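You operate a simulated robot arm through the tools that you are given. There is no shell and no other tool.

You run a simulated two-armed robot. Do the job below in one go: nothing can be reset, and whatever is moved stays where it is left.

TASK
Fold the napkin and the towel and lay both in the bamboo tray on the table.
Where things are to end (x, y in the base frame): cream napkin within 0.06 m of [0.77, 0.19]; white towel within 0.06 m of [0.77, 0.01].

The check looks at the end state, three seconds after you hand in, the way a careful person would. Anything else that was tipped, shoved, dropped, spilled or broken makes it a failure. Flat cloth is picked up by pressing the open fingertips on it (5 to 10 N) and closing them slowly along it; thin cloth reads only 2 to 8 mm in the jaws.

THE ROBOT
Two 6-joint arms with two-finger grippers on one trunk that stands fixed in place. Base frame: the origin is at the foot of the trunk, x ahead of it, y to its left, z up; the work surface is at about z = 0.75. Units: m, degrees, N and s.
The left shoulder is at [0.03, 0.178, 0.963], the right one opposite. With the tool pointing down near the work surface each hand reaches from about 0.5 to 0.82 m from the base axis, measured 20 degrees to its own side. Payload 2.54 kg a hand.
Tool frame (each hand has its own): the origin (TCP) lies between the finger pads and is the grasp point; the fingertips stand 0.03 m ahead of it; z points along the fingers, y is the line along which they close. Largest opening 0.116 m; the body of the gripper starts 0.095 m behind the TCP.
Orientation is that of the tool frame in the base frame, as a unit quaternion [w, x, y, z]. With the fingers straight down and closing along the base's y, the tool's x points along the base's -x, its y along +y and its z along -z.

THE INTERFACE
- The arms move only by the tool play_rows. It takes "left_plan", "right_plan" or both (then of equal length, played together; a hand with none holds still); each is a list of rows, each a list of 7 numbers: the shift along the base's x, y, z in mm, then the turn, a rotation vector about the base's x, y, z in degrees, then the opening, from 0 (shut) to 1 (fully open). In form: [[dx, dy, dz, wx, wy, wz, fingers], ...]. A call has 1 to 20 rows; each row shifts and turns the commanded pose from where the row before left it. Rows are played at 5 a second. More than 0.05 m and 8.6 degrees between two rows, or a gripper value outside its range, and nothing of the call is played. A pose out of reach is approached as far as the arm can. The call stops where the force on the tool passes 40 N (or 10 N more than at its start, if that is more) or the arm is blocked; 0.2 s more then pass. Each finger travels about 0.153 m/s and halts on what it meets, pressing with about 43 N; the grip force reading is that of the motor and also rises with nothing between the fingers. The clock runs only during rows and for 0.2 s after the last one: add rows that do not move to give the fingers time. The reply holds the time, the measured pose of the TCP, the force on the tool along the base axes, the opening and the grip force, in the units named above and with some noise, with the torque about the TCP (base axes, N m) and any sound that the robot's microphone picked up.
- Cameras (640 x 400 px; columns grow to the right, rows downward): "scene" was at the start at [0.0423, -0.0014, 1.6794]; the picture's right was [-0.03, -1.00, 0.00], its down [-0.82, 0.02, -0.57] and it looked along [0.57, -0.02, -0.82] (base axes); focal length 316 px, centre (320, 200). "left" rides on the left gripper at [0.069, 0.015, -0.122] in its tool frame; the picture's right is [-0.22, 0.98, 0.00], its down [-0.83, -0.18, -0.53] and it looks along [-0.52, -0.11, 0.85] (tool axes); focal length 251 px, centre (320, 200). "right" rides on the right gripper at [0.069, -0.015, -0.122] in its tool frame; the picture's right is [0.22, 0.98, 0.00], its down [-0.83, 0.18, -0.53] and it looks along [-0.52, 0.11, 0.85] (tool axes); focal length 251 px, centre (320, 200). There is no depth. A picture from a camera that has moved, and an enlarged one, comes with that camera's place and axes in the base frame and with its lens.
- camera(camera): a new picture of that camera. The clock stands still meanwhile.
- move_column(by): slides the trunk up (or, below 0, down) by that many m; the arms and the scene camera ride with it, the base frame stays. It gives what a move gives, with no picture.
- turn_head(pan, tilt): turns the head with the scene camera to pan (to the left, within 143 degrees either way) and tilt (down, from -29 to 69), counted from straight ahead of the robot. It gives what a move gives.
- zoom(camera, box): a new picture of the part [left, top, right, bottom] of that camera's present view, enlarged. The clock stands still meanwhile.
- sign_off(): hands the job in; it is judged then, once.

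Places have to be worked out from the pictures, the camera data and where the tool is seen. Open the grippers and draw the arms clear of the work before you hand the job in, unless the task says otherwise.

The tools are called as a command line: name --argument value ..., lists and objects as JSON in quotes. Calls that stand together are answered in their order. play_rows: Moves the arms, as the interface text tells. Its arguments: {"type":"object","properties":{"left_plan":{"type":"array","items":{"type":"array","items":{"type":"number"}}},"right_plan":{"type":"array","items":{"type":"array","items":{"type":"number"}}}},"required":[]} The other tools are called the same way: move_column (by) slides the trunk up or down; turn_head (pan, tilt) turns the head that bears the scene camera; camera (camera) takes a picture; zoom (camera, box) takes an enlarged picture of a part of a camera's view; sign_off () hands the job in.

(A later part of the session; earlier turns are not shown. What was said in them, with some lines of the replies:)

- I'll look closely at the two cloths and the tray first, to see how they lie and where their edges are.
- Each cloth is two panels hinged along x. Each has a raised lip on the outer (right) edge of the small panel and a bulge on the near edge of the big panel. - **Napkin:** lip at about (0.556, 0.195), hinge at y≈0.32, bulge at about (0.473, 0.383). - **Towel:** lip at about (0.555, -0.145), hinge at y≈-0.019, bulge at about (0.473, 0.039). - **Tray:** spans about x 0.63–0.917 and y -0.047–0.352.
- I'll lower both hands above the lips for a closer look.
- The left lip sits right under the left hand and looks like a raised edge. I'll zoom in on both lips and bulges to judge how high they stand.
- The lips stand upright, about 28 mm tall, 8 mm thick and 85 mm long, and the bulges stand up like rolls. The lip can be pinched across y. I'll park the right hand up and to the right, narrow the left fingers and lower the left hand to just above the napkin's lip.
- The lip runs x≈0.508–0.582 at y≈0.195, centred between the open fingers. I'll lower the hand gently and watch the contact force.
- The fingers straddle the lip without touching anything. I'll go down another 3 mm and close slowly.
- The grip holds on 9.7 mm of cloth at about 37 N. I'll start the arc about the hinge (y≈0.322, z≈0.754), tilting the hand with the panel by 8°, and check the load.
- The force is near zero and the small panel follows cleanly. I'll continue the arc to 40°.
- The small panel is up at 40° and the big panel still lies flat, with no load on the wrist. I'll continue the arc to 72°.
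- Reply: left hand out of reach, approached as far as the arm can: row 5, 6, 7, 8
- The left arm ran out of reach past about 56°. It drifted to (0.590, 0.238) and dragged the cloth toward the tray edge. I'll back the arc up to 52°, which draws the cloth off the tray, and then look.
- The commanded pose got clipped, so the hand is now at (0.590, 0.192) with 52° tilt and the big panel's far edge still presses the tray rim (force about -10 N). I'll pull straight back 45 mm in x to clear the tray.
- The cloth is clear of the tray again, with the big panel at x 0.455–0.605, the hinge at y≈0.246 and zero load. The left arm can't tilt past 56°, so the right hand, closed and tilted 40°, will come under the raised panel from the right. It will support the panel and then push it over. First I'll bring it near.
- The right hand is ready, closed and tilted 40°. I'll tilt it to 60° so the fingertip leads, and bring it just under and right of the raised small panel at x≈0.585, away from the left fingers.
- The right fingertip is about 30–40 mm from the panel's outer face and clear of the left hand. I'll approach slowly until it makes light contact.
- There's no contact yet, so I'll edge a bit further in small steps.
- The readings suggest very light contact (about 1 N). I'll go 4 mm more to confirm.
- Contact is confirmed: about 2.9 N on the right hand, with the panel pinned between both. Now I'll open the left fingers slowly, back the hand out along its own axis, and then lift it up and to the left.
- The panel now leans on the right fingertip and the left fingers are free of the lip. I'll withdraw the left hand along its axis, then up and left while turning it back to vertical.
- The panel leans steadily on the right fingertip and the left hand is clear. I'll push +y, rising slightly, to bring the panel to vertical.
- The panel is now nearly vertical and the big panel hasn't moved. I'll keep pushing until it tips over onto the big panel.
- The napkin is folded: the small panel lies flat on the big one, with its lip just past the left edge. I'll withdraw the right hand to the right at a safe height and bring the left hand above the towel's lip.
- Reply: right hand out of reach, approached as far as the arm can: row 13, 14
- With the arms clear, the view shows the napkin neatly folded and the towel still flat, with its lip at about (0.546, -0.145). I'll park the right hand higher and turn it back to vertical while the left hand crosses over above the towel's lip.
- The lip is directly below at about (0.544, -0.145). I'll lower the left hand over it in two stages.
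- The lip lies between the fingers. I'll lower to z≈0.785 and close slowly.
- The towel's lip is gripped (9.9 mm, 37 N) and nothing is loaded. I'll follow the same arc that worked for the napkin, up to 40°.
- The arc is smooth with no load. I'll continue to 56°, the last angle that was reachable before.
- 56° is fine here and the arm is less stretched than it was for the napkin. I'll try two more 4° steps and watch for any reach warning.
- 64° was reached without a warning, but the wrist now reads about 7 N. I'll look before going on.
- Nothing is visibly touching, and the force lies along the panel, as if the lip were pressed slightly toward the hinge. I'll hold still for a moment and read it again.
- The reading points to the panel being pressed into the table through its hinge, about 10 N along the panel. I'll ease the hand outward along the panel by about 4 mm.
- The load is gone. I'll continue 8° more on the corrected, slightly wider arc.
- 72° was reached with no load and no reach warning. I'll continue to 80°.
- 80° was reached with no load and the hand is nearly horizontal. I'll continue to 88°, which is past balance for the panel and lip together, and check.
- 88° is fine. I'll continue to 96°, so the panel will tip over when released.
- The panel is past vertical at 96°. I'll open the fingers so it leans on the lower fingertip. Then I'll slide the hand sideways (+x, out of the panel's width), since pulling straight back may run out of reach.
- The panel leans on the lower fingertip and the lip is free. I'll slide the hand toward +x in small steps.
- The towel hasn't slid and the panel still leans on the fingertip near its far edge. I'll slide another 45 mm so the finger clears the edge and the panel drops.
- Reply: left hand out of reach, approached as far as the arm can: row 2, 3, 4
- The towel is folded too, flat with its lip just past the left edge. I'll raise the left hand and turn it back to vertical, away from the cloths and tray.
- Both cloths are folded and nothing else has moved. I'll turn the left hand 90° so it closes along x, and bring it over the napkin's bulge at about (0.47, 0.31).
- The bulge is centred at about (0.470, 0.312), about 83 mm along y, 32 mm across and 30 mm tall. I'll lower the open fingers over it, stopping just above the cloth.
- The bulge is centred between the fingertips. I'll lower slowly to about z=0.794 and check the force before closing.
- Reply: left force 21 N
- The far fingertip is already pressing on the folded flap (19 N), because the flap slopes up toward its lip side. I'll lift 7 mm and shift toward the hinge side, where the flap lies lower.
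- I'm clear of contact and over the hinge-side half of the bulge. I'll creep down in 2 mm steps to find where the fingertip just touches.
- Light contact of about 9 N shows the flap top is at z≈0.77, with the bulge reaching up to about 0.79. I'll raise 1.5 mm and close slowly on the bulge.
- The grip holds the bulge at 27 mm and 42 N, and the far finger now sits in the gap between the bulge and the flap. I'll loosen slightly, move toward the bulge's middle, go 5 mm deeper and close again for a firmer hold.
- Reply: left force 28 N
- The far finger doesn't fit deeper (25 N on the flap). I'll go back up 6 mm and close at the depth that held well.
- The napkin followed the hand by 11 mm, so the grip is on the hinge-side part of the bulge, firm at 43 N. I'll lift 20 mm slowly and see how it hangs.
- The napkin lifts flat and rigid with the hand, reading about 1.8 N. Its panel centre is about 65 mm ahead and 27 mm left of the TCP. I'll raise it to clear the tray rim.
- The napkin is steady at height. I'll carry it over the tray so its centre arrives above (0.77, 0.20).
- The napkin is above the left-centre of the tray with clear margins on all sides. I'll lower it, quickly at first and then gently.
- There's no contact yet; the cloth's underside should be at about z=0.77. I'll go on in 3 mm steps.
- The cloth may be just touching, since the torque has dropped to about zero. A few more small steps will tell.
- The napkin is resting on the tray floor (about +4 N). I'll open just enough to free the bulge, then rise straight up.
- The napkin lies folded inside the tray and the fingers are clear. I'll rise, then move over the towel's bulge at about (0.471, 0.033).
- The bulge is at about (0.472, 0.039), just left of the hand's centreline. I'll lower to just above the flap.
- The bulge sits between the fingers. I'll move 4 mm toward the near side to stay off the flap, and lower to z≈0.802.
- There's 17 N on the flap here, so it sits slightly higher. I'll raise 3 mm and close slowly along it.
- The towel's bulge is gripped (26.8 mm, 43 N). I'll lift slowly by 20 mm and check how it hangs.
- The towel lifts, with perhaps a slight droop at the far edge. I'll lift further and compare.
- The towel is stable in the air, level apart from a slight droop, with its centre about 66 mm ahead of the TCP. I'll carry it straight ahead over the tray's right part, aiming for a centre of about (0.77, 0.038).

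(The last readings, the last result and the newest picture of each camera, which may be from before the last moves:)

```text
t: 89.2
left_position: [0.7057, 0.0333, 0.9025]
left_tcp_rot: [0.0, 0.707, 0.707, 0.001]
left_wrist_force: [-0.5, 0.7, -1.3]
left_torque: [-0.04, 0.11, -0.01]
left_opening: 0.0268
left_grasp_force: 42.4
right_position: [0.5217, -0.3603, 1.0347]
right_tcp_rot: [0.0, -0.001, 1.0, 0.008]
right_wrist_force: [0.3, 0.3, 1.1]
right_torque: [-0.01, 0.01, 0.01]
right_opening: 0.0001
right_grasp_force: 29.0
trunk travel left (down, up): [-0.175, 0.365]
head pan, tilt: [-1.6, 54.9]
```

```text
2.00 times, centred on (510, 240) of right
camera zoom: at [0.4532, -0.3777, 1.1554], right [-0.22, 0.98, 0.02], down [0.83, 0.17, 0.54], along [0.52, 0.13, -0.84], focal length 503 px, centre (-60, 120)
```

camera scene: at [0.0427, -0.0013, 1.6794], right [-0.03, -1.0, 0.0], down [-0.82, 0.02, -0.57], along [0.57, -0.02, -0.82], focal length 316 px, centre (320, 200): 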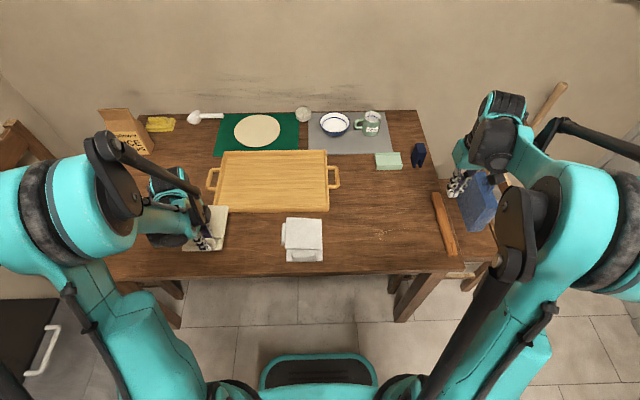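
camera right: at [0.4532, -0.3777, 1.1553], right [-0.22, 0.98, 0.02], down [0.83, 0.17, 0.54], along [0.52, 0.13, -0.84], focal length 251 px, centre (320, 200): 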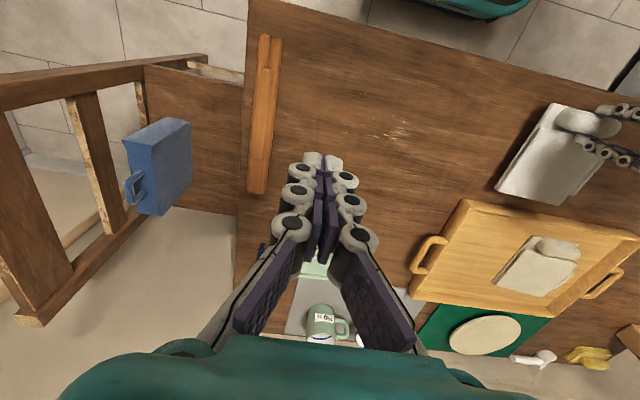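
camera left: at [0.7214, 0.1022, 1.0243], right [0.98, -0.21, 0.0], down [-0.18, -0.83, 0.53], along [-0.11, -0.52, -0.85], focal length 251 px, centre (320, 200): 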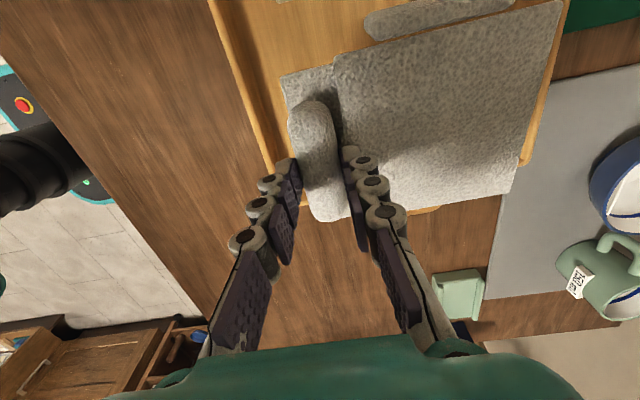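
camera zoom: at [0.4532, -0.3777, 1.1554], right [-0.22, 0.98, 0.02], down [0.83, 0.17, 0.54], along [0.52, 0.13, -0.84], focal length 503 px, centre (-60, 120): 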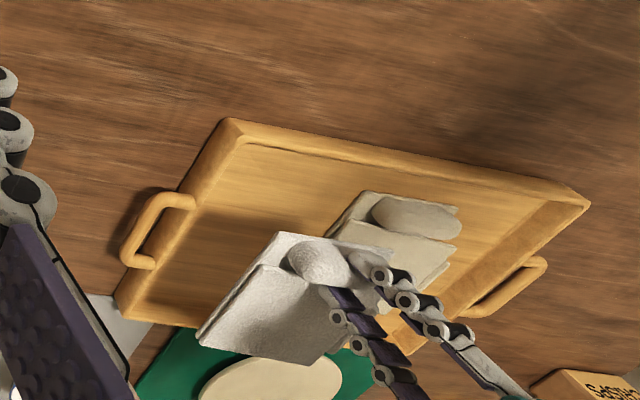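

The towel is above the right part of the tray with about 12–15 mm to the right wall. I'll shift 4 mm left and lower it.

play_rows --left_plan '[[0, 2, -18, 0, 0, 0, 0], [0, 2, -18, 0, 0, 0, 0], [0, 0, -16, 0, 0, 0, 0], [0, 0, -12, 0, 0, 0, 0], [0, 0, -6, 0, 0, 0, 0], [0, 0, 0, 0, 0, 0, 0]]'

camera --camera "left"

zoom --camera "right" --box '[380, 140, 640, 340]'

```text
t: 90.6
left_position: [0.7057, 0.0371, 0.8328]
left_tcp_rot: [-0.001, 0.706, 0.708, 0.001]
left_wrist_force: [0.1, -0.4, -1.7]
left_torque: [-0.01, 0.04, -0.01]
left_opening: 0.027
left_grasp_force: 43.0
right_position: [0.5223, -0.3609, 1.035]
right_tcp_rot: [0.0, 0.0, 1.0, 0.009]
right_wrist_force: [-0.2, -0.4, 0.0]
right_torque: [0.02, -0.01, 0.01]
right_opening: 0.0003
right_grasp_force: 27.8
trunk travel left (down, up): [-0.175, 0.365]
head pan, tilt: [-1.6, 54.9]
```

```text
taken
camera left: at [0.7216, 0.1069, 0.9531], right [0.98, -0.21, 0.0], down [-0.18, -0.83, 0.53], along [-0.11, -0.52, -0.85], focal length 251 px, centre (320, 200)
```

left: 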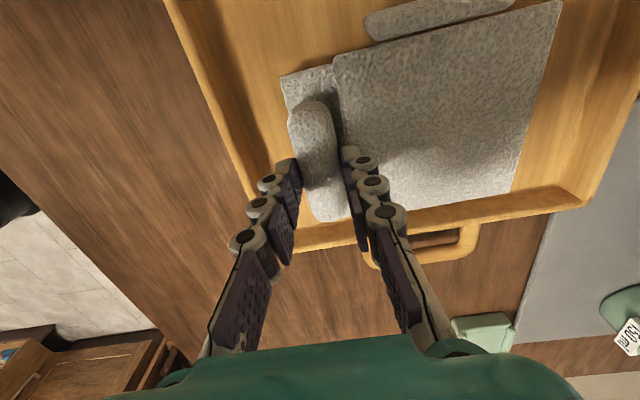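

```text
2.00 times, centred on (510, 240) of right
camera zoom: at [0.4532, -0.3777, 1.1554], right [-0.22, 0.98, 0.02], down [0.83, 0.17, 0.54], along [0.52, 0.13, -0.84], focal length 503 px, centre (-60, 120)
```

zoom: 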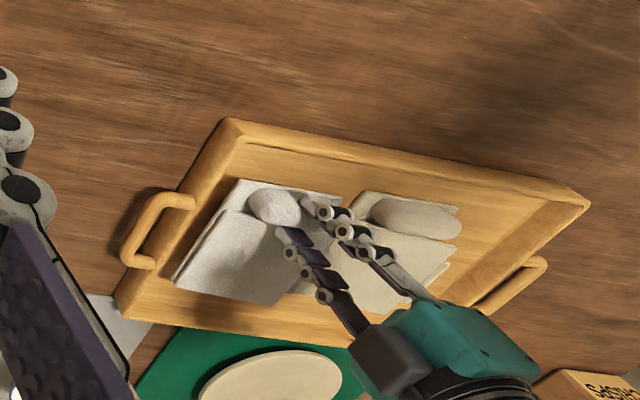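

The towel's right edge is at y≈-0.016, clear of the tray wall. I'll lower in small steps until it touches down.

play_rows --left_plan '[[0, 1.5, -4, 0, 0, 0, 0], [0, 1.5, -3, 0, 0, 0, 0], [0, 0, -3, 0, 0, 0, 0], [0, 0, -3, 0, 0, 0, 0], [0, 0, 0, 0, 0, 0, 0]]'

```text
t: 91.8
left_position: [0.7055, 0.0405, 0.8181]
left_tcp_rot: [0.0, 0.706, 0.708, 0.0]
left_wrist_force: [0.9, -0.8, 0.0]
left_torque: [0.02, 0.02, -0.02]
left_opening: 0.0268
left_grasp_force: 42.7
right_position: [0.5218, -0.3616, 1.0341]
right_tcp_rot: [0.0, 0.0, 1.0, 0.009]
right_wrist_force: [0.2, -0.3, 0.5]
right_torque: [-0.01, -0.03, -0.01]
right_opening: 0.0
right_grasp_force: 29.0
trunk travel left (down, up): [-0.175, 0.365]
head pan, tilt: [-1.6, 54.9]
```

The weight is starting to come off, so the far edge is probably down. A few more millimetres.

play_rows --left_plan '[[0, 0, -2, 0, 0, 0, 0], [0, 0, -2, 0, 0, 0, 0], [0, 0, 0, 0, 0, 0, 0]]'

```text
t: 92.6
left_position: [0.7057, 0.0396, 0.8149]
left_tcp_rot: [0.0, 0.707, 0.707, 0.0]
left_wrist_force: [0.6, 0.5, -0.4]
left_torque: [-0.04, 0.03, -0.01]
left_opening: 0.0271
left_grasp_force: 42.9
right_position: [0.5218, -0.3606, 1.0342]
right_tcp_rot: [-0.001, 0.001, 1.0, 0.008]
right_wrist_force: [-1.2, -0.1, -0.7]
right_torque: [-0.04, 0.0, 0.01]
right_opening: 0.0002
right_grasp_force: 28.3
trunk travel left (down, up): [-0.175, 0.365]
head pan, tilt: [-1.6, 54.9]
```

play_rows --left_plan '[[0, 0, -2, 0, 0, 0, 0], [0, 0, -1.5, 0, 0, 0, 0], [0, 0, 0, 0, 0, 0, 0]]'

camera --camera "left"

```text
t: 93.4
left_position: [0.7054, 0.0389, 0.8124]
left_tcp_rot: [0.0, 0.707, 0.708, 0.002]
left_wrist_force: [8.9, 0.8, 22.0]
left_torque: [0.02, -0.25, 0.01]
left_opening: 0.0268
left_grasp_force: 43.0
right_position: [0.5218, -0.3617, 1.0348]
right_tcp_rot: [0.001, -0.001, 1.0, 0.008]
right_wrist_force: [0.4, 0.2, -0.6]
right_torque: [-0.01, -0.01, 0.0]
right_opening: 0.0
right_grasp_force: 27.7
trunk travel left (down, up): [-0.175, 0.365]
head pan, tilt: [-1.6, 54.9]
```

```text
taken
camera left: at [0.7208, 0.1094, 0.9337], right [0.98, -0.21, 0.0], down [-0.18, -0.83, 0.53], along [-0.11, -0.52, -0.85], focal length 251 px, centre (320, 200)
```

left: 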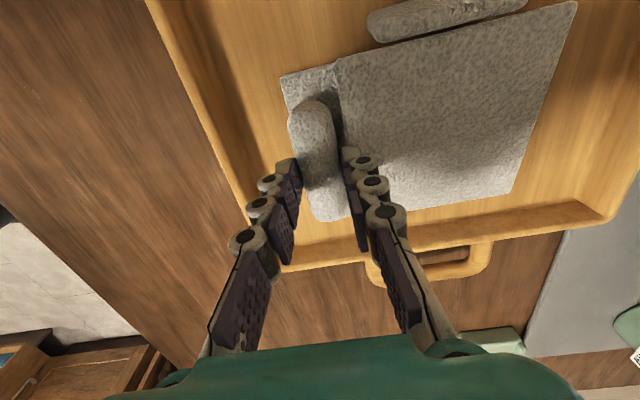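

The towel is firmly down on the tray floor (22 N). I'll relieve the pressure, open just enough and rise straight up.

play_rows --left_plan '[[0, 0, 2, 0, 0, 0, 0.1], [0, 0, 0, 0, 0, 0, 0.25], [0, 0, 0, 0, 0, 0, 0.27], [0, 0, 2, 0, 0, 0, 0.28], [0, 0, 4, 0, 0, 0, 0.3], [0, 0, 6, 0, 0, 0, 0.34], [0, 0, 10, 0, 0, 0, 0.4], [0, 0, 15, 0, 0, 0, 0.4], [0, 0, 0, 0, 0, 0, 0.4]]'

camera --camera "left"

zoom --camera "right" --box '[380, 140, 640, 340]'

```text
t: 95.4
left_position: [0.7049, 0.0385, 0.85]
left_tcp_rot: [0.0, 0.706, 0.708, 0.001]
left_wrist_force: [0.9, -0.1, 0.7]
left_torque: [0.03, 0.02, 0.04]
left_opening: 0.0464
left_grasp_force: 0.0
right_position: [0.5216, -0.3607, 1.0341]
right_tcp_rot: [0.001, 0.0, 1.0, 0.009]
right_wrist_force: [1.3, 0.5, 0.0]
right_torque: [0.03, 0.0, 0.01]
right_opening: 0.0
right_grasp_force: 28.8
trunk travel left (down, up): [-0.175, 0.365]
head pan, tilt: [-1.6, 54.9]
```

```text
taken
camera left: at [0.7205, 0.1085, 0.9716], right [0.98, -0.21, 0.0], down [-0.18, -0.83, 0.53], along [-0.11, -0.52, -0.85], focal length 251 px, centre (320, 200)
```

left: 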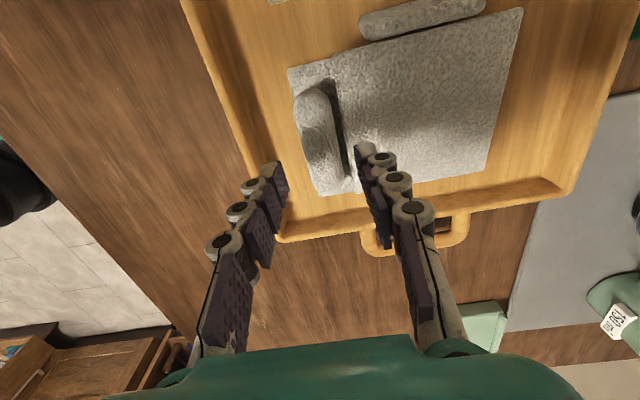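

```text
2.00 times, centred on (510, 240) of right
camera zoom: at [0.4534, -0.3777, 1.1553], right [-0.22, 0.98, 0.02], down [0.83, 0.17, 0.54], along [0.52, 0.13, -0.84], focal length 503 px, centre (-60, 120)
```

zoom: 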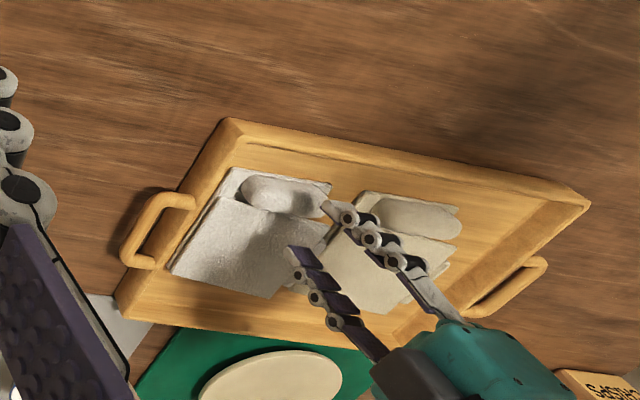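

Both cloths lie folded in the tray. I'll raise the left hand well up and draw it back clear, turning it back to its original yaw.

play_rows --left_plan '[[0, 0, 30, 0, 0, 0, 0.5], [0, 0, 40, 0, 0, 0, 0.7], [0, 0, 40, 0, 0, 0, 1], [-20, 15, 30, 0, 0, 8, 1], [-25, 20, 25, 0, 0, 8, 1], [-25, 25, 20, 0, 0, 8, 1], [-25, 25, 15, 0, 0, 8, 1], [-25, 25, 15, 0, 0, 8, 1], [-25, 25, 15, 0, 0, 8, 1], [-25, 25, 15, 0, 0, 8, 1], [-25, 25, 15, 0, 0, 8, 1], [-25, 25, 10, 0, 0, 8, 1], [-25, 25, 10, 0, 0, 8, 1], [-25, 15, 5, 0, 0, 8, 1], [-20, 0, 0, 0, 0, 2, 1], [0, 0, 0, 0, 0, 0, 1]]' --right_plan '[[0, 0, 10, 0, 0, 0, 0], [0, 0, 10, 0, 0, 0, 0], [0, 0, 10, 0, 0, 0, 0.2], [0, 0, 10, 0, 0, 0, 0.4], [0, 0, 10, 0, 0, 0, 0.6], [-5, 5, 10, 0, 0, 0, 0.8], [-5, 5, 10, 0, 0, 0, 1], [-5, 5, 10, 0, 0, 0, 1], [-5, 5, 5, 0, 0, 0, 1], [-5, 5, 5, 0, 0, 0, 1], [-5, 5, 5, 0, 0, 0, 1], [-5, 5, 5, 0, 0, 0, 1], [-5, 5, 0, 0, 0, 0, 1], [-5, 5, 0, 0, 0, 0, 1], [0, 0, 0, 0, 0, 0, 1], [0, 0, 0, 0, 0, 0, 1]]'

camera --camera "scene"

zoom --camera "scene" --box '[180, 120, 370, 240]'

camera --camera "left"

camera --camera "right"

```text
t: 98.8
left_position: [0.4169, 0.2901, 1.1324]
left_tcp_rot: [0.0, 0.0, 1.0, -0.001]
left_wrist_force: [-0.2, -0.1, 0.3]
left_torque: [-0.02, 0.01, 0.02]
left_opening: 0.116
left_grasp_force: 0.0
right_position: [0.4783, -0.316, 1.135]
right_tcp_rot: [0.0, 0.0, 1.0, 0.009]
right_wrist_force: [0.2, -0.5, -0.5]
right_torque: [0.02, 0.04, 0.01]
right_opening: 0.116
right_grasp_force: 0.2
trunk travel left (down, up): [-0.175, 0.365]
head pan, tilt: [-1.6, 54.9]
```

```text
taken
camera scene: at [0.0427, -0.0011, 1.6794], right [-0.03, -1.0, 0.0], down [-0.82, 0.02, -0.57], along [0.57, -0.02, -0.82], focal length 316 px, centre (320, 200)
```

scene: 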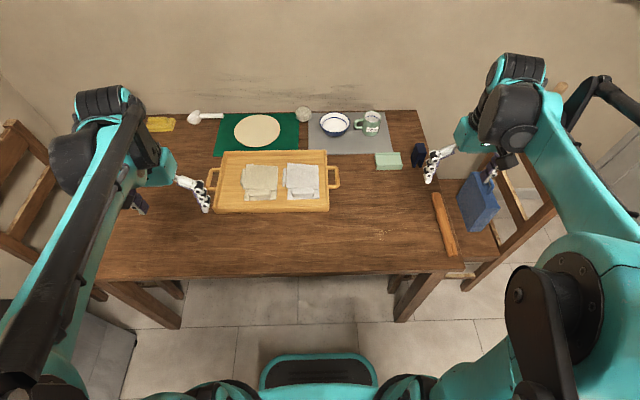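

```text
3.33 times, centred on (275, 180) of scene
camera zoom: at [0.0427, -0.0011, 1.6794], right [-0.03, -1.0, 0.0], down [-0.82, 0.02, -0.57], along [0.57, -0.02, -0.82], focal length 1052 px, centre (470, 267)
```

zoom: 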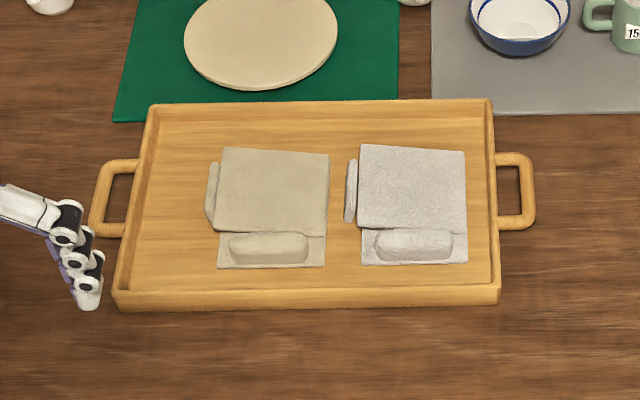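

```text
taken
camera left: at [0.3481, 0.3061, 1.2537], right [0.21, 0.98, 0.0], down [0.83, -0.18, 0.53], along [0.52, -0.11, -0.85], focal length 251 px, centre (320, 200)
```

left: 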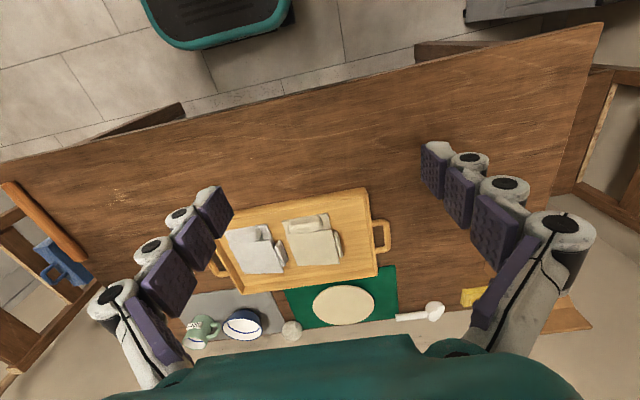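

```text
taken
camera right: at [0.4094, -0.334, 1.2563], right [-0.22, 0.98, 0.02], down [0.83, 0.17, 0.54], along [0.52, 0.13, -0.84], focal length 251 px, centre (320, 200)
```

right: 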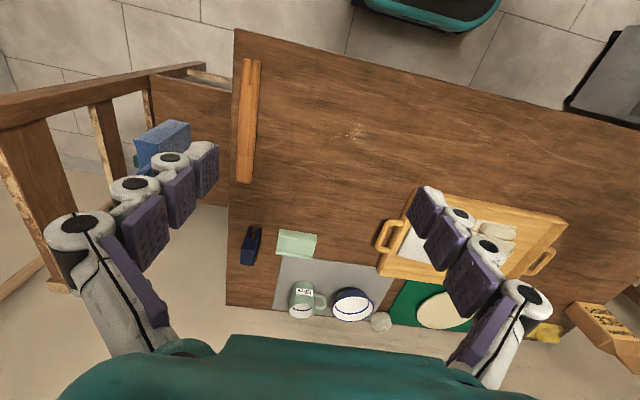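

From the last pictures, both cloths lie folded inside the tray. The napkin is centred at about (0.764, 0.191) and the towel at about (0.764, 0.039), both within 0.06 m of their targets. The earlier drag pushed the tray about 7 mm, and every other object looks undisturbed. Both hands are open and well clear, so I'm handing the job in.

sign_off

```text
The job is handed in.
```

I folded the napkin and the towel and laid both in the bamboo tray, and I've handed the job in. The result of the check isn't back yet.

| Cloth | Estimated centre (x, y) | Target | Distance |
|---|---|---|---|
| Cream napkin | (0.764, 0.191) | (0.77, 0.19) | about 0.006 m |
| White towel | (0.764, 0.039) | (0.77, 0.01) | about 0.03 m |

These centres are read from the last pictures. I placed the towel a little left of its target on purpose, so it would not overlap the tray's right wall.

**Tray shift:** while I was folding the napkin, the left arm ran out of reach and dragged the cloth against the tray. That pushed the tray about 7 mm away from the robot. I left it there, because moving it back would have risked disturbing the rest.

In the final pictures, everything else looks where it was. Both grippers are open and drawn clear of the table.
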